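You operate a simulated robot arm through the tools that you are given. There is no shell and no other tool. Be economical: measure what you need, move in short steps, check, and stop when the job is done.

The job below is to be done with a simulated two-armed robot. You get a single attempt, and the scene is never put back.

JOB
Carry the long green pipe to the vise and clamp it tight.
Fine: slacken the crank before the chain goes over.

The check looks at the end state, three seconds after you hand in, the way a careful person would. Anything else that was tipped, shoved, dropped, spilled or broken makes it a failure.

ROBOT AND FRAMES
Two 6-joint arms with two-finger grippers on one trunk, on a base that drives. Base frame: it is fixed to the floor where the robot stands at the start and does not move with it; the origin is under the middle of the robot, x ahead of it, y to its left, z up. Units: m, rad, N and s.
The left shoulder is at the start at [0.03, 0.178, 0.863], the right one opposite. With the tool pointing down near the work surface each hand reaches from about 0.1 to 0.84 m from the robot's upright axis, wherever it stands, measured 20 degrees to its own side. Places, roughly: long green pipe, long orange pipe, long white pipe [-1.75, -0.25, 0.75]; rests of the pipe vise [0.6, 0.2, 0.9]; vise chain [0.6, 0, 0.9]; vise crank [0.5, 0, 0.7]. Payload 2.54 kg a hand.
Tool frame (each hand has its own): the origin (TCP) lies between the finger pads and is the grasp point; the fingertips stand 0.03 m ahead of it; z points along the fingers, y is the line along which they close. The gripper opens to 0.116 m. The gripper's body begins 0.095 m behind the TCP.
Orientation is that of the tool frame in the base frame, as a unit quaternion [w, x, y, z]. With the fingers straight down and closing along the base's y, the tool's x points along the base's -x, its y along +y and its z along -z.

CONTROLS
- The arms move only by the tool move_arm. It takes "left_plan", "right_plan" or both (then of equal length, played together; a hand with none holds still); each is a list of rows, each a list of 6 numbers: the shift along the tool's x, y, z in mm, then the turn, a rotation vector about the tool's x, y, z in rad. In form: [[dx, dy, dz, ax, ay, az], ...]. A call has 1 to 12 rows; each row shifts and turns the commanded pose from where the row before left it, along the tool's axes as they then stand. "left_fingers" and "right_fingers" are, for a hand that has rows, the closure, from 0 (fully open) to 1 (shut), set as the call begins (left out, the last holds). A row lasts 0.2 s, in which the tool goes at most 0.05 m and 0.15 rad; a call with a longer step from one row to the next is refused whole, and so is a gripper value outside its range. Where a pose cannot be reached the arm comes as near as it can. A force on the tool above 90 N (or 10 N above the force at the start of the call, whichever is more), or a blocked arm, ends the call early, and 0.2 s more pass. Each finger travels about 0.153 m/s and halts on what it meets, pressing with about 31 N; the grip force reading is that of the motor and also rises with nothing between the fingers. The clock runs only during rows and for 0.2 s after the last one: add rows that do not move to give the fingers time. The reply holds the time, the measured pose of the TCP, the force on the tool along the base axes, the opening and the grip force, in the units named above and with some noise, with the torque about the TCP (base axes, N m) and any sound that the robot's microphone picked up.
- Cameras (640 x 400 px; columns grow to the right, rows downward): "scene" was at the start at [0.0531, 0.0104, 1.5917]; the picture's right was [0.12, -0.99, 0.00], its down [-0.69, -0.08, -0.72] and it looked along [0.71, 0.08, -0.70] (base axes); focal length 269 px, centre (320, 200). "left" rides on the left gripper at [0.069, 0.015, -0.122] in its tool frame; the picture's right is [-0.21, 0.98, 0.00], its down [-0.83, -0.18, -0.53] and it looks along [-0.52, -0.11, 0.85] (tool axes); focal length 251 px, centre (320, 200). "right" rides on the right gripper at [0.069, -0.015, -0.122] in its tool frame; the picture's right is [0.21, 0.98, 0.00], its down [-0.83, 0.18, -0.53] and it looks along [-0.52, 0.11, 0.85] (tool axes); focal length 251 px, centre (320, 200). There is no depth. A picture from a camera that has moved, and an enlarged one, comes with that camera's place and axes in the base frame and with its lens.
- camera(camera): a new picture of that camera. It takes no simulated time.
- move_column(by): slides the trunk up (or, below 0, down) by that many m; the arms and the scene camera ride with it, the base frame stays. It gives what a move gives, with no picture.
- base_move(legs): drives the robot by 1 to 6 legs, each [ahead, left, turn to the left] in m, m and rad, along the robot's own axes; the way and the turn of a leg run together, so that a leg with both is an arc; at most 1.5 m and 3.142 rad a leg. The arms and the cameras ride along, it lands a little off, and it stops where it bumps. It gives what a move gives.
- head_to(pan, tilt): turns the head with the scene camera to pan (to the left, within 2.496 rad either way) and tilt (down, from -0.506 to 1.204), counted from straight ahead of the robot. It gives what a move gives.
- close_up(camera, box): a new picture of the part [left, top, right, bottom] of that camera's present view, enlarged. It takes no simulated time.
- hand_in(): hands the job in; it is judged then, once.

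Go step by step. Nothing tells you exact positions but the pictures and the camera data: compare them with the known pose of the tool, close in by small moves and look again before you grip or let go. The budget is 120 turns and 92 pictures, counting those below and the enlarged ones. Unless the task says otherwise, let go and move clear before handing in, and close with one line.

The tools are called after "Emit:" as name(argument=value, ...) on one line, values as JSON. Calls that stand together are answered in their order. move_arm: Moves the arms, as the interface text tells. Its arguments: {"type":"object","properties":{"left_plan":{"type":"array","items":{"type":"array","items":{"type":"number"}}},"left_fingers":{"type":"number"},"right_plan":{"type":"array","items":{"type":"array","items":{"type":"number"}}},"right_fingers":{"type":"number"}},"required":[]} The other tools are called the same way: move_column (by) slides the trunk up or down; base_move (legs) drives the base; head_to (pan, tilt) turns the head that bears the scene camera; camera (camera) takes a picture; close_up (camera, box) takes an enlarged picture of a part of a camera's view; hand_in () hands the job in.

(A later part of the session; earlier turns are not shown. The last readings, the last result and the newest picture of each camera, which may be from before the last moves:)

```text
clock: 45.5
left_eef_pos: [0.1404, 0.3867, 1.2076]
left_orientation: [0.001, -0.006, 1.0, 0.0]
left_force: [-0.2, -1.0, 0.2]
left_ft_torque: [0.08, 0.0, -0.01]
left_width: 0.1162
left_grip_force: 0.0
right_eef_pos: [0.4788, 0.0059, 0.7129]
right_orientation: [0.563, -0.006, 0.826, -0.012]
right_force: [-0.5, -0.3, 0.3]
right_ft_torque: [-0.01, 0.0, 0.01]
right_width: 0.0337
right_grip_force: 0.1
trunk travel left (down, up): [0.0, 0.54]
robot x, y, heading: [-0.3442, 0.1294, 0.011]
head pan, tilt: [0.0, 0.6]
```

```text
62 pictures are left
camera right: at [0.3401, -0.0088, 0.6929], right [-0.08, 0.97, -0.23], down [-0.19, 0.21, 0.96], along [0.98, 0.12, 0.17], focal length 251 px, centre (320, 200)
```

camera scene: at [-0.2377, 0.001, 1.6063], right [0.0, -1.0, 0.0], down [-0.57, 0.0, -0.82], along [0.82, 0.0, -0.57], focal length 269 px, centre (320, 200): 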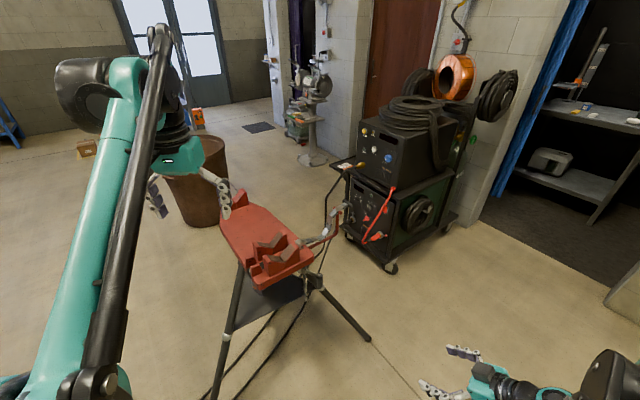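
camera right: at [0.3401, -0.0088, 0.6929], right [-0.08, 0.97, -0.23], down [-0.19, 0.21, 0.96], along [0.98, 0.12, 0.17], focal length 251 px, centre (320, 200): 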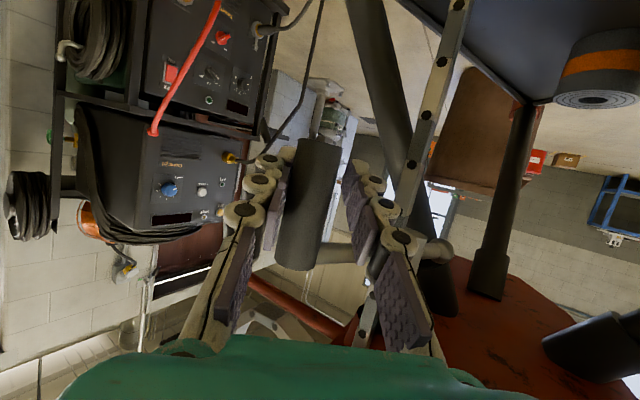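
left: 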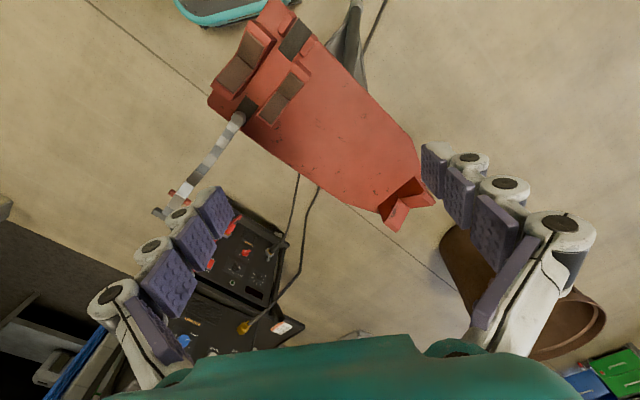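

Emit:
move_arm(right_fingers=1.0, right_plan=[[0, 0, 0, 0, 0, 0], [0, 0, 0, 0, 0, 0]])

Emit:
base_move(legs=[[0.0255, -0.008, 0], [0.0265, 0, 0]])

Emit:
camera(camera="right")

```text
clock: 46.1
left_eef_pos: [0.1393, 0.3849, 1.208]
left_orientation: [0.002, -0.005, 1.0, 0.001]
left_force: [0.3, -0.5, 0.5]
left_ft_torque: [0.0, 0.01, -0.01]
left_width: 0.1159
left_grip_force: 0.1
right_eef_pos: [0.4788, 0.0008, 0.7135]
right_orientation: [0.562, -0.004, 0.827, -0.013]
right_force: [-10.9, -27.7, 0.1]
right_ft_torque: [0.87, -0.35, -0.02]
right_width: 0.0223
right_grip_force: 44.8
trunk travel left (down, up): [0.0, 0.54]
robot x, y, heading: [-0.3486, 0.1264, 0.014]
head pan, tilt: [0.0, 0.6]
```

```text
clock: 47.3
left_eef_pos: [0.1915, 0.3769, 1.2071]
left_orientation: [0.0, -0.006, 1.0, 0.002]
left_force: [0.2, -1.6, -0.7]
left_ft_torque: [-0.02, -0.03, 0.04]
left_width: 0.1161
left_grip_force: 0.0
right_eef_pos: [0.5315, -0.0091, 0.714]
right_orientation: [0.563, -0.002, 0.827, -0.014]
right_force: [6.7, -44.4, 7.3]
right_ft_torque: [0.51, -0.17, 0.28]
right_width: 0.0218
right_grip_force: 42.7
trunk travel left (down, up): [0.0, 0.54]
robot x, y, heading: [-0.2907, 0.1204, 0.009]
head pan, tilt: [0.0, 0.6]
```

```text
61 pictures are left
camera right: at [0.3923, -0.0223, 0.6929], right [-0.07, 0.97, -0.22], down [-0.19, 0.21, 0.96], along [0.98, 0.11, 0.17], focal length 251 px, centre (320, 200)
```

right: 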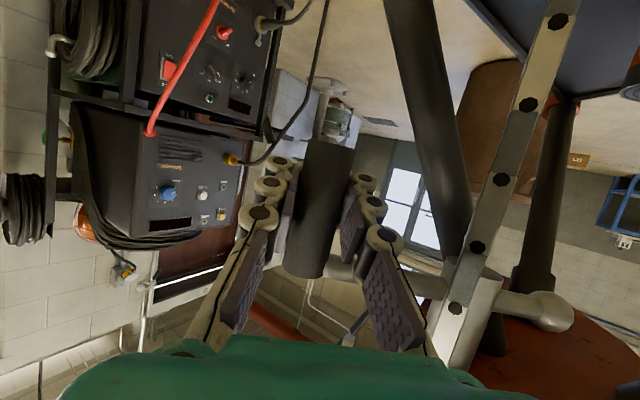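

The crank turned with the hand by roughly 35°. I check clearance to the chain tail and look for what changed at the chain head.

Emit:
close_up(camera="scene", box=[240, 200, 440, 340])

```text
2.86 times, centred on (340, 270) of scene
camera zoom: at [-0.2348, 0.12, 1.5314], right [0.01, -1.0, 0.0], down [-0.56, 0.0, -0.83], along [0.83, 0.01, -0.56], focal length 769 px, centre (263, 0)
```

zoom: 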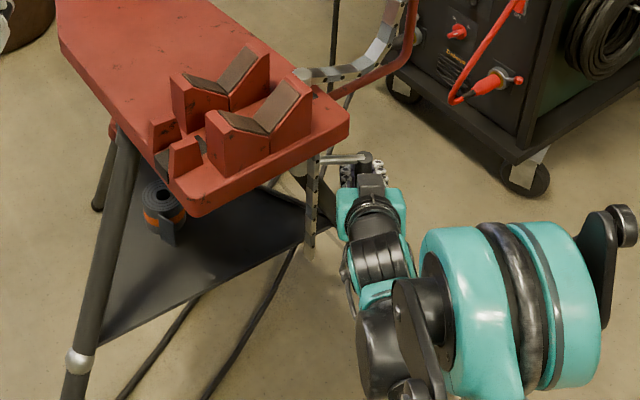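

The tail hangs at about (0.50,0.057), close to the screw. A fingertip hold keeps the palm clear of the screw, so I regrip 18 mm further out and then make a long clockwise stroke (seen from above) with the base.

Emit:
move_arm(right_fingers=0.74, right_plan=[[0, 0, 0, 0, 0, 0], [0, 0, 0, 0, 0, 0]])

Emit:
base_move(legs=[[-0.018, -0.004, 0]])

Emit:
move_arm(right_fingers=1.0, right_plan=[[0, 0, 0, 0, 0, 0], [0, 0, 0, 0, 0, 0]])

Emit:
camera(camera="right")

```text
clock: 47.9
left_eef_pos: [0.1909, 0.3799, 1.2059]
left_orientation: [0.0, -0.006, 1.0, 0.001]
left_force: [0.1, -0.2, -0.7]
left_ft_torque: [-0.02, 0.01, -0.02]
left_width: 0.1158
left_grip_force: 0.0
right_eef_pos: [0.5319, -0.0058, 0.7144]
right_orientation: [0.563, -0.005, 0.826, -0.013]
right_force: [0.0, -0.3, 0.2]
right_ft_torque: [-0.01, 0.02, 0.01]
right_width: 0.032
right_grip_force: 0.4
trunk travel left (down, up): [0.0, 0.54]
robot x, y, heading: [-0.2926, 0.1194, 0.01]
head pan, tilt: [0.0, 0.6]
```

```text
clock: 48.7
left_eef_pos: [0.1718, 0.3764, 1.2072]
left_orientation: [0.001, -0.006, 1.0, 0.0]
left_force: [-1.2, 0.0, 0.1]
left_ft_torque: [0.03, -0.07, 0.02]
left_width: 0.1159
left_grip_force: 0.1
right_eef_pos: [0.5127, -0.0119, 0.7138]
right_orientation: [0.564, -0.003, 0.826, -0.015]
right_force: [-0.3, 0.3, 0.8]
right_ft_torque: [-0.04, 0.03, -0.01]
right_width: 0.0301
right_grip_force: 0.1
trunk travel left (down, up): [0.0, 0.54]
robot x, y, heading: [-0.3129, 0.1182, 0.013]
head pan, tilt: [0.0, 0.6]
```

```text
clock: 49.3
left_eef_pos: [0.1722, 0.3769, 1.2067]
left_orientation: [0.0, -0.006, 1.0, -0.001]
left_force: [-0.3, 0.2, -0.1]
left_ft_torque: [-0.03, 0.0, 0.0]
left_width: 0.1159
left_grip_force: 0.0
right_eef_pos: [0.5132, -0.0094, 0.7134]
right_orientation: [0.563, -0.005, 0.826, -0.013]
right_force: [-2.7, 10.3, 4.7]
right_ft_torque: [1.01, -0.03, 0.15]
right_width: 0.0226
right_grip_force: 45.2
trunk travel left (down, up): [0.0, 0.54]
robot x, y, heading: [-0.3137, 0.1206, 0.012]
head pan, tilt: [0.0, 0.6]
```

```text
59 pictures are left
camera right: at [0.3741, -0.023, 0.6938], right [-0.07, 0.97, -0.23], down [-0.19, 0.21, 0.96], along [0.98, 0.11, 0.17], focal length 251 px, centre (320, 200)
```

right: 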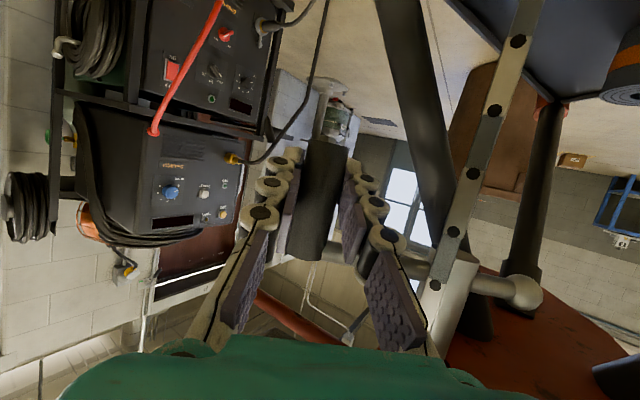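

Emit:
base_move(legs=[[-0.0315, 0.0006, 0], [-0.0295, 0.0114, 0], [-0.0236, 0.0208, 0]])

Emit:
camera(camera="right")

```text
clock: 51.0
left_eef_pos: [0.0915, 0.4103, 1.2048]
left_orientation: [0.0, -0.006, 1.0, -0.001]
left_force: [0.4, -0.1, -0.2]
left_ft_torque: [0.01, 0.02, -0.01]
left_width: 0.1159
left_grip_force: 0.0
right_eef_pos: [0.4288, 0.0251, 0.7142]
right_orientation: [0.563, -0.005, 0.826, -0.014]
right_force: [39.3, 28.0, 3.5]
right_ft_torque: [1.19, -0.33, 0.16]
right_width: 0.0231
right_grip_force: 45.2
trunk travel left (down, up): [0.0, 0.54]
robot x, y, heading: [-0.3977, 0.1483, 0.015]
head pan, tilt: [0.0, 0.6]
```

```text
58 pictures are left
camera right: at [0.2907, 0.01, 0.6923], right [-0.07, 0.97, -0.23], down [-0.19, 0.21, 0.96], along [0.98, 0.11, 0.17], focal length 251 px, centre (320, 200)
```

right: 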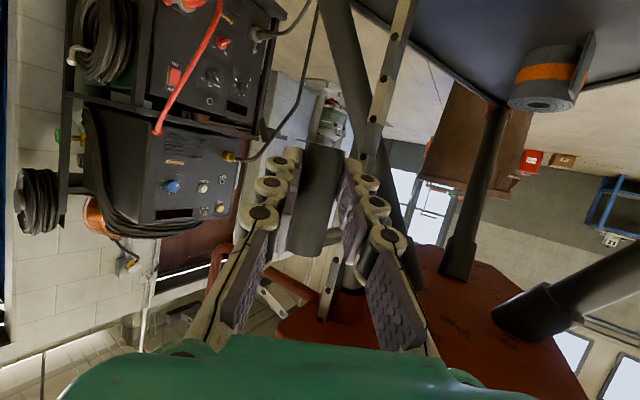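

Emit:
base_move(legs=[[-0.0115, 0.029, 0], [-0.0045, 0.0305, 0], [0.0055, 0.0305, 0]])

Emit:
camera(camera="right")

```text
clock: 52.7
left_eef_pos: [0.0775, 0.5016, 1.2071]
left_orientation: [-0.001, -0.007, 1.0, 0.001]
left_force: [-0.8, 0.8, 0.0]
left_ft_torque: [-0.01, 0.02, 0.04]
left_width: 0.1161
left_grip_force: 0.2
right_eef_pos: [0.4175, 0.1147, 0.7137]
right_orientation: [0.565, -0.006, 0.825, -0.012]
right_force: [6.9, 2.4, 2.4]
right_ft_torque: [1.11, 0.08, 0.25]
right_width: 0.0232
right_grip_force: 44.6
trunk travel left (down, up): [0.0, 0.54]
robot x, y, heading: [-0.4083, 0.2394, 0.011]
head pan, tilt: [0.0, 0.6]
```

```text
57 pictures are left
camera right: at [0.2784, 0.1014, 0.6935], right [-0.07, 0.97, -0.23], down [-0.2, 0.21, 0.96], along [0.98, 0.11, 0.18], focal length 251 px, centre (320, 200)
```

right: 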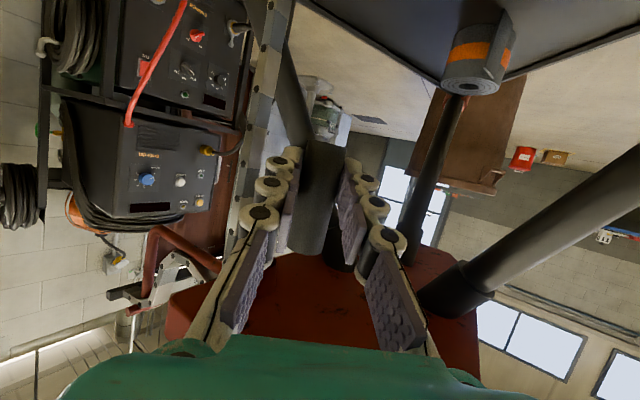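

Works smoothly: about 120° turned clockwise with low force. The right tripod leg seems to sit ~0.05 m outside the crank circle, so I continue the stroke.

Emit:
base_move(legs=[[0.0165, 0.0255, 0], [0.0245, 0.0178, 0], [0.029, 0.0082, 0]])

Emit:
camera(camera="right")

Emit:
close_up(camera="scene", box=[240, 180, 440, 320])

```text
clock: 54.0
left_eef_pos: [0.1059, 0.5299, 1.2075]
left_orientation: [0.001, -0.005, 1.0, 0.0]
left_force: [-0.2, -1.1, 0.4]
left_ft_torque: [0.02, 0.01, -0.01]
left_width: 0.1162
left_grip_force: 0.0
right_eef_pos: [0.4442, 0.1307, 0.7141]
right_orientation: [0.564, 0.003, 0.825, -0.021]
right_force: [-4.8, -2.0, 7.1]
right_ft_torque: [0.35, 0.52, -0.06]
right_width: 0.0228
right_grip_force: 45.3
trunk travel left (down, up): [0.0, 0.54]
robot x, y, heading: [-0.3795, 0.2773, 0.004]
head pan, tilt: [0.0, 0.6]
stopped in leg 2: the force on the tool passed its limit at 166 N (the readings are from after the stop); the commanded pose is now the measured one
```

```text
56 pictures are left
camera right: at [0.305, 0.1201, 0.6947], right [-0.05, 0.97, -0.23], down [-0.19, 0.22, 0.96], along [0.98, 0.09, 0.17], focal length 251 px, centre (320, 200)
```

right: 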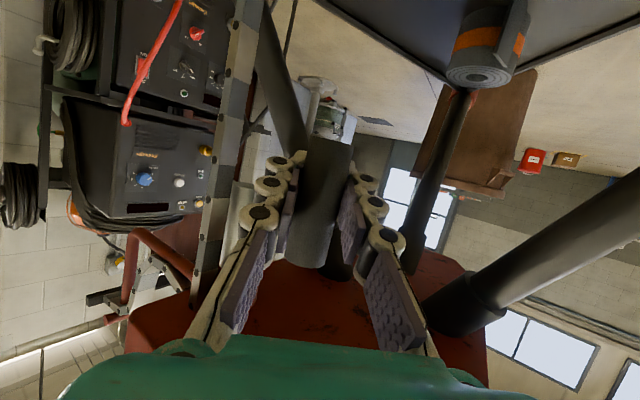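

```text
2.86 times, centred on (340, 250) of scene
camera zoom: at [-0.3221, 0.2764, 1.5313], right [0.01, -1.0, 0.0], down [-0.56, 0.0, -0.83], along [0.83, 0.01, -0.56], focal length 769 px, centre (263, 57)
```

zoom: 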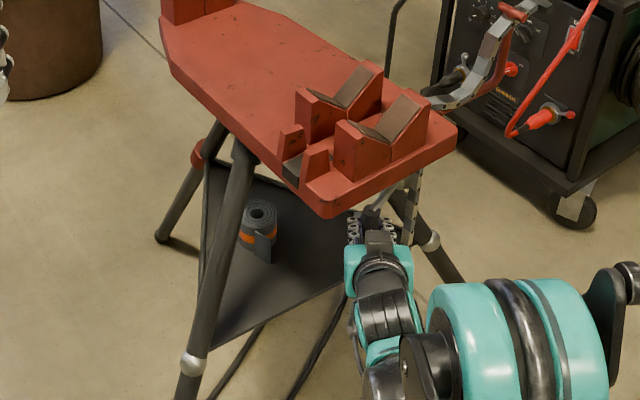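

The motion was stopped by a strong force, at crank angle ≈135°. I test gently whether it is the crank's end stop.

Emit:
base_move(legs=[[0.005, 0.005, 0]])

Emit:
base_move(legs=[[-0.008, -0.008, 0]])

Emit:
close_up(camera="right", box=[200, 80, 480, 300])

```text
clock: 54.7
left_eef_pos: [0.1101, 0.5327, 1.2086]
left_orientation: [0.0, -0.004, 1.0, 0.001]
left_force: [0.2, -0.6, -0.1]
left_ft_torque: [-0.03, 0.0, 0.0]
left_width: 0.1158
left_grip_force: 0.0
right_eef_pos: [0.4487, 0.1317, 0.7155]
right_orientation: [0.563, 0.005, 0.826, -0.022]
right_force: [-26.0, -30.2, 0.5]
right_ft_torque: [0.7, -0.12, 0.1]
right_width: 0.0226
right_grip_force: 43.6
trunk travel left (down, up): [0.0, 0.54]
robot x, y, heading: [-0.3745, 0.282, 0.004]
head pan, tilt: [0.0, 0.6]
```

```text
clock: 55.5
left_eef_pos: [0.1036, 0.5254, 1.2072]
left_orientation: [0.0, -0.003, 1.0, 0.002]
left_force: [0.2, 0.2, -0.5]
left_ft_torque: [0.03, -0.01, 0.05]
left_width: 0.1159
left_grip_force: 0.1
right_eef_pos: [0.443, 0.1202, 0.7133]
right_orientation: [0.563, 0.006, 0.826, -0.024]
right_force: [30.7, -17.9, 19.8]
right_ft_torque: [0.49, -0.31, 0.08]
right_width: 0.0226
right_grip_force: 43.8
trunk travel left (down, up): [0.0, 0.54]
robot x, y, heading: [-0.3832, 0.274, 0.009]
head pan, tilt: [0.0, 0.6]
```

```text
1.82 times, centred on (340, 190) of right
camera zoom: at [0.3032, 0.111, 0.6939], right [-0.04, 0.97, -0.23], down [-0.19, 0.22, 0.96], along [0.98, 0.09, 0.17], focal length 457 px, centre (284, 218)
```

zoom: 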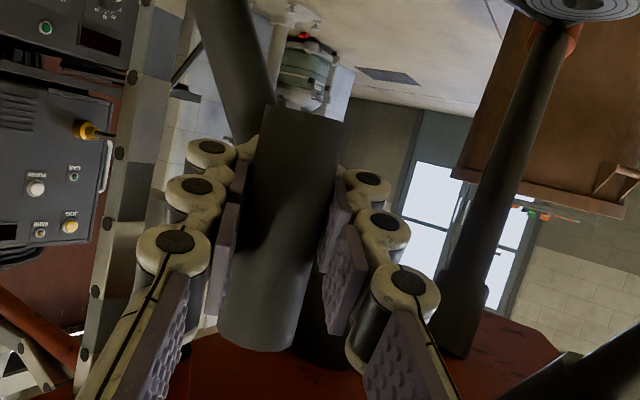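

That behaves like a firm end stop of the crank. By the usual thread (crank nut below the plate) clockwise-from-above is slackening; to confirm I release, withdraw, and go back to the starting viewpoint to compare the chain head.

Emit:
move_arm(right_fingers=0.6, right_plan=[[0, 0, 0, 0, 0, 0], [0, 0, 0, 0, 0, 0]])

Emit:
base_move(legs=[[-0.25, -0.02, 0]])

Emit:
move_column(by=0.075)

Emit:
move_arm(right_fingers=0, right_plan=[[-30, -25, -10, 0, 0.14, 0], [-30, -25, -10, 0, 0.14, 0], [-30, -25, -10, 0, 0.14, 0], [-30, -25, -10, 0, 0.14, 0], [-30, -25, -10, 0, 0.14, 0], [-30, -20, -10, 0, 0.14, 0], [-20, 0, -30, 0, 0.14, 0], [-10, 0, -35, 0, 0.14, 0], [0, 0, -40, 0, 0, 0], [0, 0, -40, 0, 0, 0]])

```text
clock: 56.1
left_eef_pos: [0.1045, 0.5275, 1.2076]
left_orientation: [0.0, -0.004, 1.0, 0.0]
left_force: [-0.3, 0.0, 0.2]
left_ft_torque: [-0.04, 0.02, -0.01]
left_width: 0.1159
left_grip_force: 0.0
right_eef_pos: [0.4415, 0.1216, 0.7152]
right_orientation: [0.564, 0.004, 0.826, -0.023]
right_force: [0.1, 0.2, 0.8]
right_ft_torque: [-0.01, 0.04, 0.02]
right_width: 0.0477
right_grip_force: 0.0
trunk travel left (down, up): [0.0, 0.54]
robot x, y, heading: [-0.3823, 0.273, 0.004]
head pan, tilt: [0.0, 0.6]
```

```text
clock: 57.9
left_eef_pos: [-0.1491, 0.5033, 1.2089]
left_orientation: [0.0, -0.002, 1.0, 0.0]
left_force: [-1.2, -0.2, 0.0]
left_ft_torque: [-0.02, -0.07, -0.01]
left_width: 0.1159
left_grip_force: 0.2
right_eef_pos: [0.1888, 0.0989, 0.7157]
right_orientation: [0.563, 0.005, 0.826, -0.025]
right_force: [0.9, -0.2, -0.3]
right_ft_torque: [0.01, 0.02, -0.02]
right_width: 0.0466
right_grip_force: 0.1
trunk travel left (down, up): [0.0, 0.54]
robot x, y, heading: [-0.6368, 0.2477, 0.005]
head pan, tilt: [0.0, 0.6]
```

```text
clock: 59.0
left_eef_pos: [-0.1479, 0.5045, 1.2822]
left_orientation: [0.0, -0.001, 1.0, 0.0]
left_force: [-0.6, -0.1, 0.2]
left_ft_torque: [0.04, -0.01, -0.01]
left_width: 0.116
left_grip_force: 0.0
right_eef_pos: [0.1899, 0.0984, 0.7895]
right_orientation: [0.563, 0.005, 0.826, -0.024]
right_force: [-0.8, -0.3, -0.6]
right_ft_torque: [0.0, -0.02, -0.01]
right_width: 0.0467
right_grip_force: 0.0
trunk travel left (down, up): [-0.075, 0.465]
robot x, y, heading: [-0.6339, 0.2491, 0.008]
head pan, tilt: [0.0, 0.6]
```

```text
clock: 61.2
left_eef_pos: [-0.1495, 0.5035, 1.2824]
left_orientation: [0.002, -0.002, 1.0, 0.0]
left_force: [0.3, 0.3, -0.5]
left_ft_torque: [0.01, -0.05, -0.05]
left_width: 0.1162
left_grip_force: 0.1
right_eef_pos: [0.1557, 0.0759, 1.0606]
right_orientation: [0.096, 0.021, 0.986, -0.132]
right_force: [-0.2, 0.0, 0.4]
right_ft_torque: [0.01, -0.04, 0.0]
right_width: 0.116
right_grip_force: 0.1
right hand out of reach, approached as far as the arm can: row 1, 2, 3, 4, 5, 6, 7, 8, 9, 10
trunk travel left (down, up): [-0.075, 0.465]
robot x, y, heading: [-0.6367, 0.2506, 0.008]
head pan, tilt: [0.0, 0.6]
```

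Emit:
move_arm(right_plan=[[0, -15, -40, 0, 0, 0], [0, -30, -35, 0, 0, 0], [0, -30, -35, 0, 0, 0], [0, -30, -35, 0, 0, 0], [0, -40, 0, 0, 0, 0], [0, -40, 0, 0, 0, 0]])

Emit:
base_move(legs=[[0, -0.25, 0], [0.637, 0, -0.008]])

Emit:
head_to(pan=0.115, tilt=0.771)

Emit:
close_up(camera="scene", box=[200, 160, 460, 360])

```text
clock: 62.6
left_eef_pos: [-0.1489, 0.5033, 1.2819]
left_orientation: [0.001, -0.002, 1.0, 0.0]
left_force: [-0.2, -0.5, 0.7]
left_ft_torque: [0.04, -0.03, -0.01]
left_width: 0.1159
left_grip_force: 0.1
right_eef_pos: [0.0787, 0.024, 1.2057]
right_orientation: [0.099, 0.039, 0.985, -0.133]
right_force: [0.5, -0.2, 2.0]
right_ft_torque: [-0.03, -0.01, 0.03]
right_width: 0.1161
right_grip_force: 0.0
right hand out of reach, approached as far as the arm can: row 1, 2, 3, 4, 5, 6
trunk travel left (down, up): [-0.075, 0.465]
robot x, y, heading: [-0.6356, 0.2494, 0.004]
head pan, tilt: [0.0, 0.6]
```

```text
clock: 67.7
left_eef_pos: [0.5006, 0.2614, 1.2823]
left_orientation: [0.0, -0.005, 1.0, -0.001]
left_force: [0.3, -0.6, -0.2]
left_ft_torque: [-0.02, 0.02, 0.0]
left_width: 0.1163
left_grip_force: 0.0
right_eef_pos: [0.7308, -0.22, 1.2058]
right_orientation: [0.097, 0.037, 0.986, -0.132]
right_force: [0.5, -0.3, -1.2]
right_ft_torque: [-0.01, 0.02, -0.03]
right_width: 0.1163
right_grip_force: 0.0
trunk travel left (down, up): [-0.075, 0.465]
robot x, y, heading: [0.0117, 0.0048, 0.01]
head pan, tilt: [0.0, 0.6]
```

```text
clock: 68.4
left_eef_pos: [0.5014, 0.2593, 1.2819]
left_orientation: [0.0, -0.004, 1.0, 0.0]
left_force: [-0.4, 0.8, -0.1]
left_ft_torque: [0.01, 0.0, 0.02]
left_width: 0.1162
left_grip_force: 0.0
right_eef_pos: [0.7301, -0.22, 1.2047]
right_orientation: [0.097, 0.037, 0.986, -0.132]
right_force: [0.3, 0.8, 0.0]
right_ft_torque: [0.0, 0.0, -0.01]
right_width: 0.1162
right_grip_force: 0.0
trunk travel left (down, up): [-0.075, 0.465]
robot x, y, heading: [0.0133, 0.0048, 0.003]
head pan, tilt: [0.115, 0.771]
```

```text
2.00 times, centred on (330, 260) of scene
camera zoom: at [0.0657, 0.0148, 1.5918], right [0.12, -0.99, 0.0], down [-0.69, -0.09, -0.72], along [0.71, 0.09, -0.7], focal length 538 px, centre (300, 80)
```

zoom: 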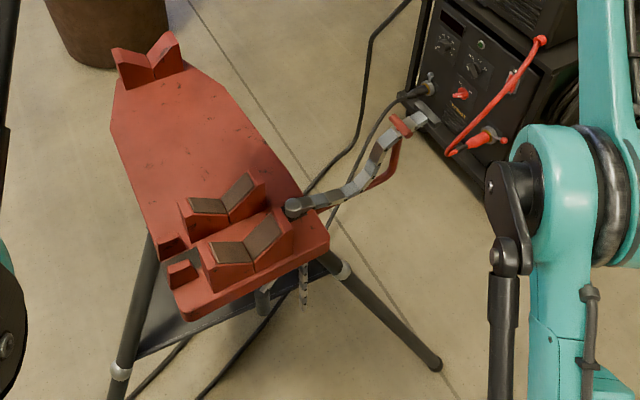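

Compared with the start picture the chain end is now drawn closer to its hook and the chain head sits lower, so clockwise tightens: slackening is counter-clockwise. I go back and turn it the other way.

Emit:
base_move(legs=[[-0.55, 0, 0], [0, 0.24, 0]])

Emit:
move_arm(right_plan=[[0, 0, 0, -0.034, -0.124, 0.0115], [0, 0, 0, -0.034, -0.124, 0.0115], [0, 0, 0, -0.034, -0.124, 0.0115], [0, 0, 0, -0.034, -0.124, 0.0115], [0, 0, 0, -0.034, -0.124, 0.0115], [0, 0, 0, -0.034, -0.124, 0.0115], [0, 0, 0, -0.034, -0.124, 0.0115], [0, 0, 0, -0.034, -0.124, 0.0115]])

Emit:
move_column(by=-0.075)

Emit:
head_to(pan=0, tilt=0.6)

```text
clock: 72.9
left_eef_pos: [-0.0501, 0.5043, 1.282]
left_orientation: [0.0, -0.011, 1.0, -0.001]
left_force: [0.1, 0.0, -1.1]
left_ft_torque: [-0.03, -0.02, -0.01]
left_width: 0.1158
left_grip_force: 0.1
right_eef_pos: [0.185, 0.027, 1.2044]
right_orientation: [0.098, 0.031, 0.986, -0.132]
right_force: [0.7, 0.2, 0.2]
right_ft_torque: [-0.08, -0.01, -0.01]
right_width: 0.1159
right_grip_force: 0.1
trunk travel left (down, up): [-0.075, 0.465]
robot x, y, heading: [-0.5324, 0.2383, 0.023]
head pan, tilt: [0.115, 0.771]
```

```text
clock: 74.7
left_eef_pos: [-0.0507, 0.5024, 1.2829]
left_orientation: [0.0, -0.011, 1.0, 0.0]
left_force: [-0.8, -0.4, 0.8]
left_ft_torque: [0.02, 0.01, 0.0]
left_width: 0.1159
left_grip_force: 0.1
right_eef_pos: [0.1856, 0.0641, 1.2036]
right_orientation: [0.565, -0.041, 0.822, -0.068]
right_force: [-0.1, -0.8, 0.2]
right_ft_torque: [0.05, 0.0, -0.01]
right_width: 0.1161
right_grip_force: 0.0
right hand out of reach, approached as far as the arm can: row 3, 4, 5, 6, 7, 8
trunk travel left (down, up): [-0.075, 0.465]
robot x, y, heading: [-0.5365, 0.2421, 0.018]
head pan, tilt: [0.115, 0.771]
```

```text
clock: 75.8
left_eef_pos: [-0.0505, 0.5018, 1.2071]
left_orientation: [-0.001, -0.01, 1.0, 0.0]
left_force: [0.0, -0.5, -0.6]
left_ft_torque: [0.0, -0.01, 0.0]
left_width: 0.116
left_grip_force: 0.0
right_eef_pos: [0.185, 0.0655, 1.1298]
right_orientation: [0.563, -0.04, 0.822, -0.069]
right_force: [-0.2, 0.8, -0.2]
right_ft_torque: [0.0, -0.01, -0.03]
right_width: 0.116
right_grip_force: 0.2
trunk travel left (down, up): [0.0, 0.54]
robot x, y, heading: [-0.5349, 0.2407, 0.019]
head pan, tilt: [0.115, 0.771]
```

```text
clock: 76.5
left_eef_pos: [-0.0498, 0.5025, 1.2064]
left_orientation: [0.0, -0.011, 1.0, 0.001]
left_force: [0.1, 0.0, -0.2]
left_ft_torque: [-0.03, 0.0, 0.0]
left_width: 0.1159
left_grip_force: 0.0
right_eef_pos: [0.1841, 0.0638, 1.1295]
right_orientation: [0.563, -0.04, 0.822, -0.069]
right_force: [0.3, 0.3, 0.2]
right_ft_torque: [0.0, 0.02, 0.0]
right_width: 0.1162
right_grip_force: 0.1
trunk travel left (down, up): [0.0, 0.54]
robot x, y, heading: [-0.5312, 0.2442, 0.023]
head pan, tilt: [0.0, 0.6]
```

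Emit:
move_arm(right_fingers=0.55, right_plan=[[35, 3, 23, 0, 0, 0], [35, 3, 23, 0, 0, 0], [35, 3, 23, 0, 0, 0], [35, 3, 23, 0, 0, 0], [35, 3, 23, 0, 0, 0], [35, 3, 23, 0, 0, 0], [35, 3, 23, 0, 0, 0], [35, 3, 23, 0, 0, 0], [35, 3, 23, 0, 0, 0], [35, 3, 23, 0, 0, 0], [0, 0, 0, 0, 0, 0]])

Emit:
camera(camera="right")

```text
clock: 78.9
left_eef_pos: [-0.0496, 0.5025, 1.2059]
left_orientation: [0.0, -0.01, 1.0, 0.0]
left_force: [0.1, 0.3, 0.2]
left_ft_torque: [0.02, 0.01, 0.0]
left_width: 0.116
left_grip_force: 0.1
right_eef_pos: [0.2707, 0.0583, 0.7189]
right_orientation: [0.565, -0.036, 0.821, -0.072]
right_force: [-0.2, 0.9, 0.1]
right_ft_torque: [-0.02, -0.02, 0.05]
right_width: 0.0522
right_grip_force: 0.0
right hand out of reach, approached as far as the arm can: row 4, 5, 6, 8, 10
trunk travel left (down, up): [0.0, 0.54]
robot x, y, heading: [-0.535, 0.2421, 0.022]
head pan, tilt: [0.0, 0.6]
```

```text
52 pictures are left
camera right: at [0.1304, 0.0447, 0.6995], right [-0.06, 0.93, -0.35], down [-0.2, 0.34, 0.92], along [0.98, 0.12, 0.16], focal length 251 px, centre (320, 200)
```

right: 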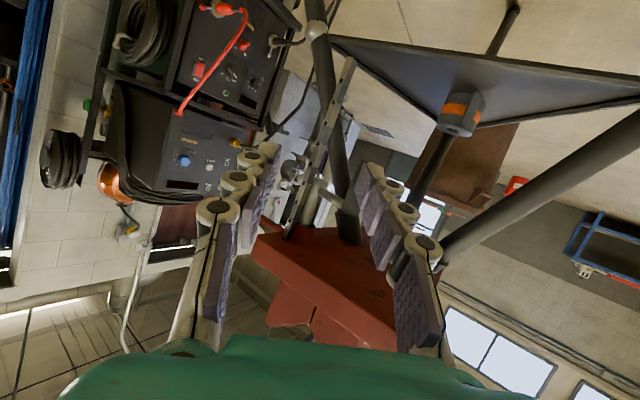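

Emit:
move_arm(right_plan=[[0, 0, 0, 0, 0, 0.15], [0, 0, 0, 0, 0, 0]])

Emit:
base_move(legs=[[0.1, 0.062, -0.02]])

Emit:
camera(camera="right")

```text
clock: 79.5
left_eef_pos: [-0.0498, 0.5026, 1.2077]
left_orientation: [0.0, -0.01, 1.0, 0.0]
left_force: [-0.2, -0.3, 0.0]
left_ft_torque: [0.01, 0.02, -0.02]
left_width: 0.1162
left_grip_force: 0.2
right_eef_pos: [0.2695, 0.0596, 0.7189]
right_orientation: [0.568, 0.025, 0.822, -0.03]
right_force: [0.1, 0.8, 0.2]
right_ft_torque: [-0.03, -0.02, 0.0]
right_width: 0.0524
right_grip_force: 0.1
trunk travel left (down, up): [0.0, 0.54]
robot x, y, heading: [-0.5343, 0.2363, 0.018]
head pan, tilt: [0.0, 0.6]
```

```text
clock: 80.8
left_eef_pos: [0.0581, 0.5567, 1.2062]
left_orientation: [0.0, 0.001, 1.0, 0.0]
left_force: [1.0, -0.1, 0.2]
left_ft_torque: [-0.03, 0.04, -0.01]
left_width: 0.1159
left_grip_force: 0.1
right_eef_pos: [0.3695, 0.1069, 0.7172]
right_orientation: [0.567, 0.032, 0.823, -0.035]
right_force: [0.8, 0.6, -0.2]
right_ft_torque: [0.01, 0.01, -0.01]
right_width: 0.052
right_grip_force: 0.0
trunk travel left (down, up): [0.0, 0.54]
robot x, y, heading: [-0.4328, 0.3029, -0.005]
head pan, tilt: [0.0, 0.6]
```

```text
51 pictures are left
camera right: at [0.2294, 0.1047, 0.6967], right [0.02, 0.97, -0.22], down [-0.19, 0.22, 0.96], along [0.98, 0.03, 0.19], focal length 251 px, centre (320, 200)
```

right: 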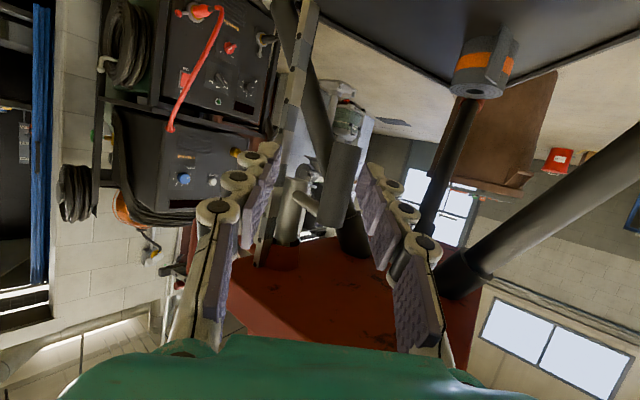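

Emit:
base_move(legs=[[0.073, 0.02, 0]])

Emit:
move_arm(right_fingers=0.74, right_plan=[[0, 0, 0, 0, 0, 0], [0, 0, 0, 0, 0, 0]])

Emit:
camera(camera="right")

```text
clock: 81.8
left_eef_pos: [0.1311, 0.5779, 1.2061]
left_orientation: [0.0, -0.001, 1.0, 0.0]
left_force: [0.4, 0.3, -0.4]
left_ft_torque: [-0.03, 0.08, 0.05]
left_width: 0.1158
left_grip_force: 0.0
right_eef_pos: [0.4431, 0.1272, 0.718]
right_orientation: [0.567, 0.031, 0.822, -0.036]
right_force: [0.6, 0.5, -0.9]
right_ft_torque: [-0.02, -0.03, -0.03]
right_width: 0.0523
right_grip_force: 0.0
trunk travel left (down, up): [0.0, 0.54]
robot x, y, heading: [-0.36, 0.3237, 0.003]
head pan, tilt: [0.0, 0.6]
```

```text
clock: 82.4
left_eef_pos: [0.1299, 0.576, 1.2077]
left_orientation: [0.0, 0.0, 1.0, 0.0]
left_force: [0.7, 0.5, -0.7]
left_ft_torque: [0.02, 0.01, 0.03]
left_width: 0.1159
left_grip_force: 0.1
right_eef_pos: [0.4409, 0.1293, 0.7199]
right_orientation: [0.568, 0.031, 0.822, -0.035]
right_force: [-0.2, -2.9, 0.4]
right_ft_torque: [0.03, 0.0, 0.01]
right_width: 0.0313
right_grip_force: 1.0
trunk travel left (down, up): [0.0, 0.54]
robot x, y, heading: [-0.3581, 0.3225, -0.001]
head pan, tilt: [0.0, 0.6]
```

```text
50 pictures are left
camera right: at [0.3022, 0.1257, 0.6973], right [0.01, 0.97, -0.22], down [-0.19, 0.22, 0.96], along [0.98, 0.03, 0.19], focal length 251 px, centre (320, 200)
```

right: 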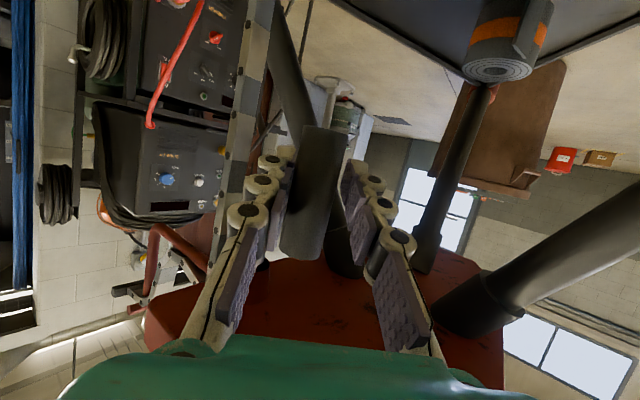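

Emit:
move_arm(right_fingers=1.0, right_plan=[[0, 0, 0, 0, 0, 0], [0, 0, 0, 0, 0, 0]])

Emit:
base_move(legs=[[-0.0131, -0.0276, 0], [-0.0028, -0.0305, 0]])

```text
clock: 83.0
left_eef_pos: [0.1304, 0.5762, 1.2081]
left_orientation: [0.0, 0.0, 1.0, 0.001]
left_force: [0.0, 0.5, 0.8]
left_ft_torque: [0.01, 0.03, -0.04]
left_width: 0.116
left_grip_force: 0.0
right_eef_pos: [0.4415, 0.1268, 0.7189]
right_orientation: [0.568, 0.032, 0.822, -0.035]
right_force: [6.1, -5.6, 2.6]
right_ft_torque: [0.84, -0.33, -0.2]
right_width: 0.0223
right_grip_force: 45.4
trunk travel left (down, up): [0.0, 0.54]
robot x, y, heading: [-0.3603, 0.3216, 0.006]
head pan, tilt: [0.0, 0.6]
```

```text
clock: 84.3
left_eef_pos: [0.1146, 0.5176, 1.2057]
left_orientation: [0.0, -0.001, 1.0, 0.0]
left_force: [-0.3, 0.4, 0.6]
left_ft_torque: [0.04, -0.01, -0.03]
left_width: 0.116
left_grip_force: 0.0
right_eef_pos: [0.4262, 0.0692, 0.7183]
right_orientation: [0.567, 0.031, 0.823, -0.035]
right_force: [16.4, 6.6, 3.2]
right_ft_torque: [0.42, -0.62, 0.3]
right_width: 0.0235
right_grip_force: 44.9
trunk travel left (down, up): [0.0, 0.54]
robot x, y, heading: [-0.3774, 0.2664, -0.002]
head pan, tilt: [0.0, 0.6]
```

Emit:
base_move(legs=[[0.0095, -0.0295, 0], [0.0176, -0.0251, 0], [0.0251, -0.0176, 0]])

Emit:
base_move(legs=[[0.0295, -0.008, 0], [0.0305, 0.0027, 0]])

Emit:
camera(camera="right")

```text
clock: 86.0
left_eef_pos: [0.1681, 0.4477, 1.2063]
left_orientation: [-0.001, -0.001, 1.0, -0.001]
left_force: [-0.1, 0.5, 0.2]
left_ft_torque: [0.0, 0.01, 0.0]
left_width: 0.1159
left_grip_force: 0.0
right_eef_pos: [0.4797, 0.0005, 0.7196]
right_orientation: [0.567, 0.029, 0.823, -0.035]
right_force: [15.2, 26.2, -1.6]
right_ft_torque: [0.62, -0.42, -0.38]
right_width: 0.0223
right_grip_force: 43.3
trunk travel left (down, up): [0.0, 0.54]
robot x, y, heading: [-0.3222, 0.1899, 0.002]
head pan, tilt: [0.0, 0.6]
```

```text
clock: 87.3
left_eef_pos: [0.2271, 0.4379, 1.2077]
left_orientation: [0.001, -0.001, 1.0, 0.002]
left_force: [0.2, -0.3, -0.3]
left_ft_torque: [-0.01, 0.0, 0.01]
left_width: 0.116
left_grip_force: 0.0
right_eef_pos: [0.5396, -0.0096, 0.7201]
right_orientation: [0.567, 0.031, 0.822, -0.035]
right_force: [2.9, -35.7, 9.3]
right_ft_torque: [0.66, 0.27, 0.61]
right_width: 0.022
right_grip_force: 42.8
trunk travel left (down, up): [0.0, 0.54]
robot x, y, heading: [-0.2623, 0.1839, 0.006]
head pan, tilt: [0.0, 0.6]
```

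```text
49 pictures are left
camera right: at [0.3999, -0.0127, 0.6975], right [0.01, 0.97, -0.22], down [-0.19, 0.22, 0.96], along [0.98, 0.03, 0.19], focal length 251 px, centre (320, 200)
```

right: 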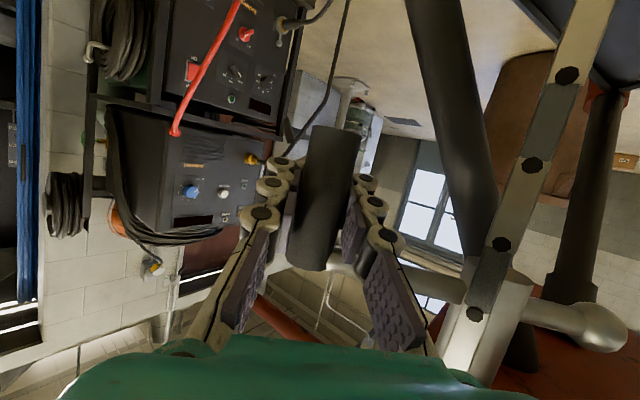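

That turned it ~45° beyond its starting position towards slack. To continue, I loosen the fingers to a cage and pivot the base around the grip so the hand comes from the right-hand side.

Emit:
move_arm(right_fingers=0.62, right_plan=[[0, 0, 0, 0, 0, 0], [0, 0, 0, 0, 0, 0]])

Emit:
base_move(legs=[[-0.081, -0.32, 0.4], [-0.081, -0.32, 0.4]])

Emit:
camera(camera="right")

```text
clock: 87.9
left_eef_pos: [0.2281, 0.4406, 1.2075]
left_orientation: [-0.001, -0.001, 1.0, 0.0]
left_force: [0.0, 0.5, 0.3]
left_ft_torque: [-0.04, -0.01, -0.02]
left_width: 0.1161
left_grip_force: 0.0
right_eef_pos: [0.5398, -0.0097, 0.7198]
right_orientation: [0.568, 0.032, 0.821, -0.037]
right_force: [-0.3, 0.5, 0.1]
right_ft_torque: [0.03, 0.0, -0.01]
right_width: 0.0454
right_grip_force: 0.4
trunk travel left (down, up): [0.0, 0.54]
robot x, y, heading: [-0.2614, 0.1882, 0.001]
head pan, tilt: [0.0, 0.6]
```

```text
clock: 91.9
left_eef_pos: [-0.0024, 0.0775, 1.2073]
left_orientation: [0.0, -0.392, 0.92, 0.001]
left_force: [0.7, -0.8, 0.5]
left_ft_torque: [0.0, 0.01, 0.0]
left_width: 0.116
left_grip_force: 0.1
right_eef_pos: [0.5363, -0.0086, 0.7201]
right_orientation: [0.537, -0.293, 0.768, 0.189]
right_force: [0.8, 0.0, -0.3]
right_ft_torque: [0.04, 0.01, 0.0]
right_width: 0.0443
right_grip_force: 0.1
trunk travel left (down, up): [0.0, 0.54]
robot x, y, heading: [-0.1567, -0.4517, 0.803]
head pan, tilt: [0.0, 0.6]
```

```text
48 pictures are left
camera right: at [0.4431, -0.1107, 0.6975], right [-0.69, 0.69, -0.22], down [-0.29, 0.02, 0.96], along [0.66, 0.73, 0.19], focal length 251 px, centre (320, 200)
```

right: 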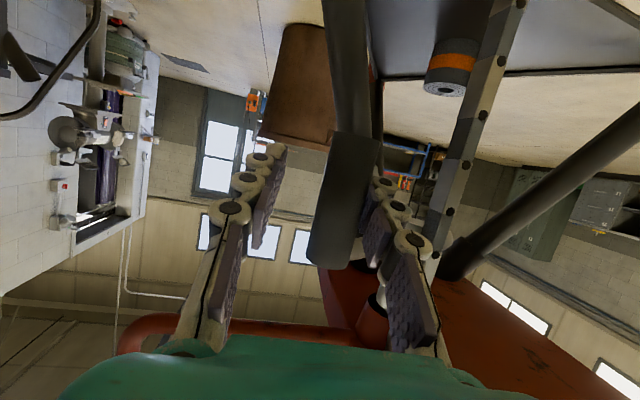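

The pivot was accurate. I pull back ~15 mm for a fingertip hold, close, and continue counter-clockwise.

Emit:
base_move(legs=[[-0.02, 0.008, 0]])

Emit:
move_arm(right_fingers=1.0, right_plan=[[0, 0, 0, 0, 0, 0], [0, 0, 0, 0, 0, 0]])

Emit:
base_move(legs=[[0.028, -0.0124, 0], [0.0305, -0.0021, 0]])

Emit:
camera(camera="right")

```text
clock: 92.7
left_eef_pos: [-0.0237, 0.0689, 1.2079]
left_orientation: [0.001, -0.392, 0.92, 0.0]
left_force: [0.1, -0.1, -0.2]
left_ft_torque: [0.07, -0.1, 0.02]
left_width: 0.116
left_grip_force: 0.0
right_eef_pos: [0.5183, -0.0194, 0.7211]
right_orientation: [0.537, -0.294, 0.767, 0.19]
right_force: [0.1, 0.3, 0.1]
right_ft_torque: [-0.02, 0.01, 0.0]
right_width: 0.0441
right_grip_force: 0.0
trunk travel left (down, up): [0.0, 0.54]
robot x, y, heading: [-0.1805, -0.4571, 0.808]
head pan, tilt: [0.0, 0.6]
```

```text
clock: 93.3
left_eef_pos: [-0.0241, 0.0715, 1.2069]
left_orientation: [0.0, -0.393, 0.92, 0.001]
left_force: [-0.8, 0.3, 0.1]
left_ft_torque: [0.02, 0.0, 0.03]
left_width: 0.1162
left_grip_force: 0.0
right_eef_pos: [0.5171, -0.0152, 0.7193]
right_orientation: [0.537, -0.294, 0.768, 0.19]
right_force: [-3.2, 15.3, 4.0]
right_ft_torque: [0.96, 0.53, 0.2]
right_width: 0.0227
right_grip_force: 44.9
trunk travel left (down, up): [0.0, 0.54]
robot x, y, heading: [-0.1795, -0.4586, 0.808]
head pan, tilt: [0.0, 0.6]
```

```text
clock: 94.5
left_eef_pos: [0.0299, 0.1014, 1.2081]
left_orientation: [0.001, -0.391, 0.92, 0.002]
left_force: [-0.2, -0.1, 0.1]
left_ft_torque: [0.01, 0.0, -0.03]
left_width: 0.1159
left_grip_force: 0.0
right_eef_pos: [0.573, 0.0123, 0.7196]
right_orientation: [0.537, -0.292, 0.768, 0.188]
right_force: [9.4, -8.4, 6.3]
right_ft_torque: [0.33, 0.39, -0.2]
right_width: 0.0229
right_grip_force: 44.7
trunk travel left (down, up): [0.0, 0.54]
robot x, y, heading: [-0.1254, -0.4259, 0.811]
head pan, tilt: [0.0, 0.6]
```

```text
47 pictures are left
camera right: at [0.477, -0.0886, 0.6979], right [-0.69, 0.69, -0.22], down [-0.29, 0.02, 0.96], along [0.66, 0.73, 0.19], focal length 251 px, centre (320, 200)
```

right: 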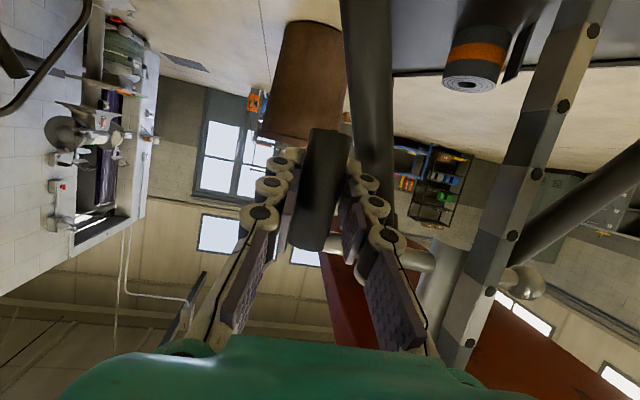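

Emit:
base_move(legs=[[0.0285, 0.0095, 0], [0.0235, 0.0185, 0]])

Emit:
camera(camera="right")

```text
clock: 95.8
left_eef_pos: [0.0488, 0.1449, 1.2081]
left_orientation: [0.001, -0.389, 0.921, 0.002]
left_force: [0.2, -0.6, 0.4]
left_ft_torque: [0.01, 0.0, -0.01]
left_width: 0.116
left_grip_force: 0.0
right_eef_pos: [0.5992, 0.0375, 0.7181]
right_orientation: [0.539, -0.282, 0.774, 0.177]
right_force: [2.6, -2.3, 6.4]
right_ft_torque: [0.12, 0.78, 0.02]
right_width: 0.0213
right_grip_force: 39.4
trunk travel left (down, up): [0.0, 0.54]
robot x, y, heading: [-0.1127, -0.3824, 0.795]
head pan, tilt: [0.0, 0.6]
stopped in leg 2: the force on the tool passed its limit at 146 N (the readings are from after the stop); the commanded pose is now the measured one
```

```text
46 pictures are left
camera right: at [0.502, -0.0604, 0.6975], right [-0.67, 0.71, -0.23], down [-0.29, 0.04, 0.96], along [0.68, 0.71, 0.18], focal length 251 px, centre (320, 200)
```

right: 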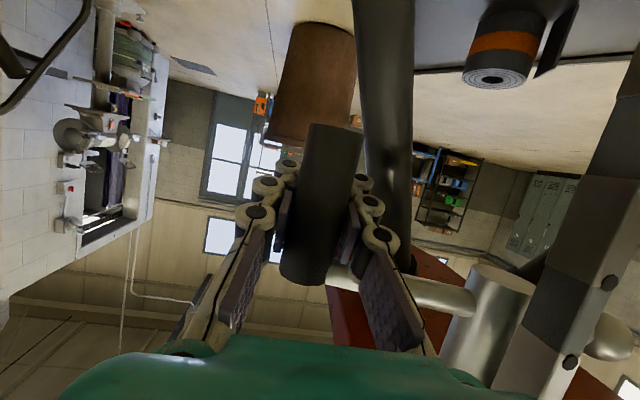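

A second firm stop about 200° from the first, symmetric about the starting position: the crank is now fully slack. I release, withdraw, and turn to the pipe rack.

Emit:
move_arm(right_fingers=0.6, right_plan=[[0, 0, 0, 0, 0, 0], [0, 0, 0, 0, 0, 0]])

Emit:
base_move(legs=[[-0.3, 0, 0]])

Emit:
move_arm(right_fingers=0, right_plan=[[-30, 0, 0, 0, 0.14, 0], [-30, 0, 0, 0, 0.14, 0], [-30, 0, 0, 0, 0.14, 0], [-30, 0, 0, 0, 0.14, 0], [-20, 0, -20, 0, 0.14, 0], [-10, 0, -30, 0, 0.14, 0], [0, 0, -35, 0, 0.14, 0], [0, 0, -40, 0, 0.14, 0], [0, 0, -40, 0, 0, 0], [0, 0, -40, 0, 0, 0], [0, 0, -40, 0, 0, 0]])

Emit:
move_column(by=0.075)

```text
clock: 96.4
left_eef_pos: [0.0499, 0.1445, 1.2066]
left_orientation: [0.0, -0.389, 0.921, -0.001]
left_force: [0.3, -0.2, 0.1]
left_ft_torque: [-0.02, 0.0, 0.02]
left_width: 0.1159
left_grip_force: 0.1
right_eef_pos: [0.5995, 0.0404, 0.7189]
right_orientation: [0.538, -0.284, 0.774, 0.177]
right_force: [-0.2, 0.6, -0.1]
right_ft_torque: [0.02, 0.05, 0.03]
right_width: 0.0494
right_grip_force: 0.2
trunk travel left (down, up): [0.0, 0.54]
robot x, y, heading: [-0.1128, -0.3798, 0.799]
head pan, tilt: [0.0, 0.6]
```

```text
clock: 98.5
left_eef_pos: [-0.1592, -0.0711, 1.2086]
left_orientation: [0.001, -0.389, 0.921, -0.001]
left_force: [-0.1, -0.3, -0.3]
left_ft_torque: [0.03, -0.05, 0.01]
left_width: 0.1159
left_grip_force: 0.1
right_eef_pos: [0.3893, -0.1773, 0.7193]
right_orientation: [0.539, -0.283, 0.773, 0.178]
right_force: [0.4, 0.3, 0.2]
right_ft_torque: [0.01, -0.02, -0.01]
right_width: 0.0465
right_grip_force: 0.0
trunk travel left (down, up): [0.0, 0.54]
robot x, y, heading: [-0.3195, -0.6002, 0.805]
head pan, tilt: [0.0, 0.6]
```

```text
clock: 100.9
left_eef_pos: [-0.1606, -0.0715, 1.208]
left_orientation: [0.001, -0.389, 0.921, 0.001]
left_force: [0.2, -0.4, 0.3]
left_ft_torque: [-0.03, -0.02, 0.0]
left_width: 0.1158
left_grip_force: 0.0
right_eef_pos: [0.2664, -0.1235, 1.0288]
right_orientation: [0.116, -0.296, 0.944, -0.085]
right_force: [0.0, -0.2, 1.0]
right_ft_torque: [0.0, 0.0, 0.0]
right_width: 0.116
right_grip_force: 0.0
right hand out of reach, approached as far as the arm can: row 1, 2, 3, 4, 5, 6, 7, 8, 9, 10, 11
trunk travel left (down, up): [0.0, 0.54]
robot x, y, heading: [-0.3171, -0.5926, 0.801]
head pan, tilt: [0.0, 0.6]
```

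```text
clock: 102.0
left_eef_pos: [-0.1609, -0.0703, 1.2812]
left_orientation: [0.001, -0.389, 0.921, -0.001]
left_force: [0.4, 0.6, -0.1]
left_ft_torque: [-0.02, 0.02, 0.01]
left_width: 0.116
left_grip_force: 0.1
right_eef_pos: [0.2669, -0.123, 1.1028]
right_orientation: [0.117, -0.297, 0.944, -0.085]
right_force: [0.3, -0.3, -0.3]
right_ft_torque: [0.0, -0.03, -0.03]
right_width: 0.1158
right_grip_force: 0.0
trunk travel left (down, up): [-0.075, 0.465]
robot x, y, heading: [-0.3196, -0.5957, 0.798]
head pan, tilt: [0.0, 0.6]
```

Next: the green pipe, which lies along roughly the same direction as the vise groove (≈0.64 rad). I turn around and drive to stand at the rack's near end, in line with the green pipe.

Emit:
base_move(legs=[[0, 0, 1.5], [0, 0, 1.48], [0.05, -0.92, 0]])

Emit:
head_to(pan=0, tilt=0.75)

Emit:
camera(camera="scene")

```text
clock: 114.1
left_eef_pos: [-1.1491, -0.4009, 1.2835]
left_orientation: [0.001, 0.948, 0.319, -0.001]
left_force: [0.2, 0.7, -0.3]
left_ft_torque: [0.0, -0.01, -0.04]
left_width: 0.1159
left_grip_force: 0.0
right_eef_pos: [-1.5626, -0.2853, 1.1024]
right_orientation: [-0.092, 0.964, 0.224, -0.11]
right_force: [-0.1, 0.2, 0.4]
right_ft_torque: [0.0, -0.03, 0.0]
right_width: 0.1163
right_grip_force: 0.0
trunk travel left (down, up): [-0.075, 0.465]
robot x, y, heading: [-0.913, 0.0938, -2.493]
head pan, tilt: [0.0, 0.6]
```

```text
clock: 114.8
left_eef_pos: [-1.1486, -0.4018, 1.2823]
left_orientation: [0.0, 0.948, 0.319, 0.001]
left_force: [-0.6, 0.6, 0.0]
left_ft_torque: [0.04, 0.0, 0.04]
left_width: 0.116
left_grip_force: 0.1
right_eef_pos: [-1.5621, -0.2858, 1.1022]
right_orientation: [-0.094, 0.964, 0.224, -0.109]
right_force: [0.4, -0.6, 0.2]
right_ft_torque: [0.01, 0.01, 0.0]
right_width: 0.1157
right_grip_force: 0.2
trunk travel left (down, up): [-0.075, 0.465]
robot x, y, heading: [-0.9099, 0.095, -2.488]
head pan, tilt: [0.0, 0.75]
```

```text
45 pictures are left
camera scene: at [-0.9527, 0.0645, 1.5935], right [-0.61, 0.8, 0.0], down [0.54, 0.41, -0.73], along [-0.58, -0.44, -0.68], focal length 269 px, centre (320, 200)
```

scene: 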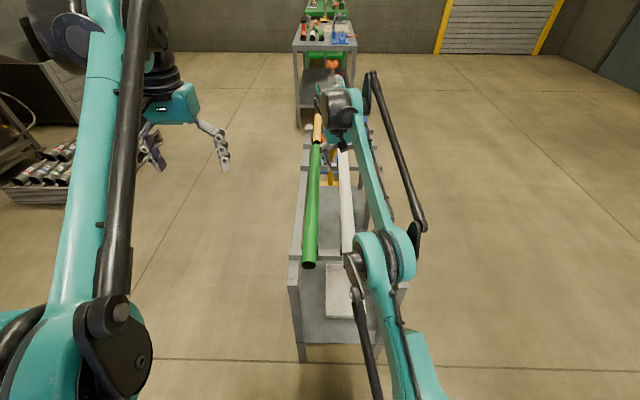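

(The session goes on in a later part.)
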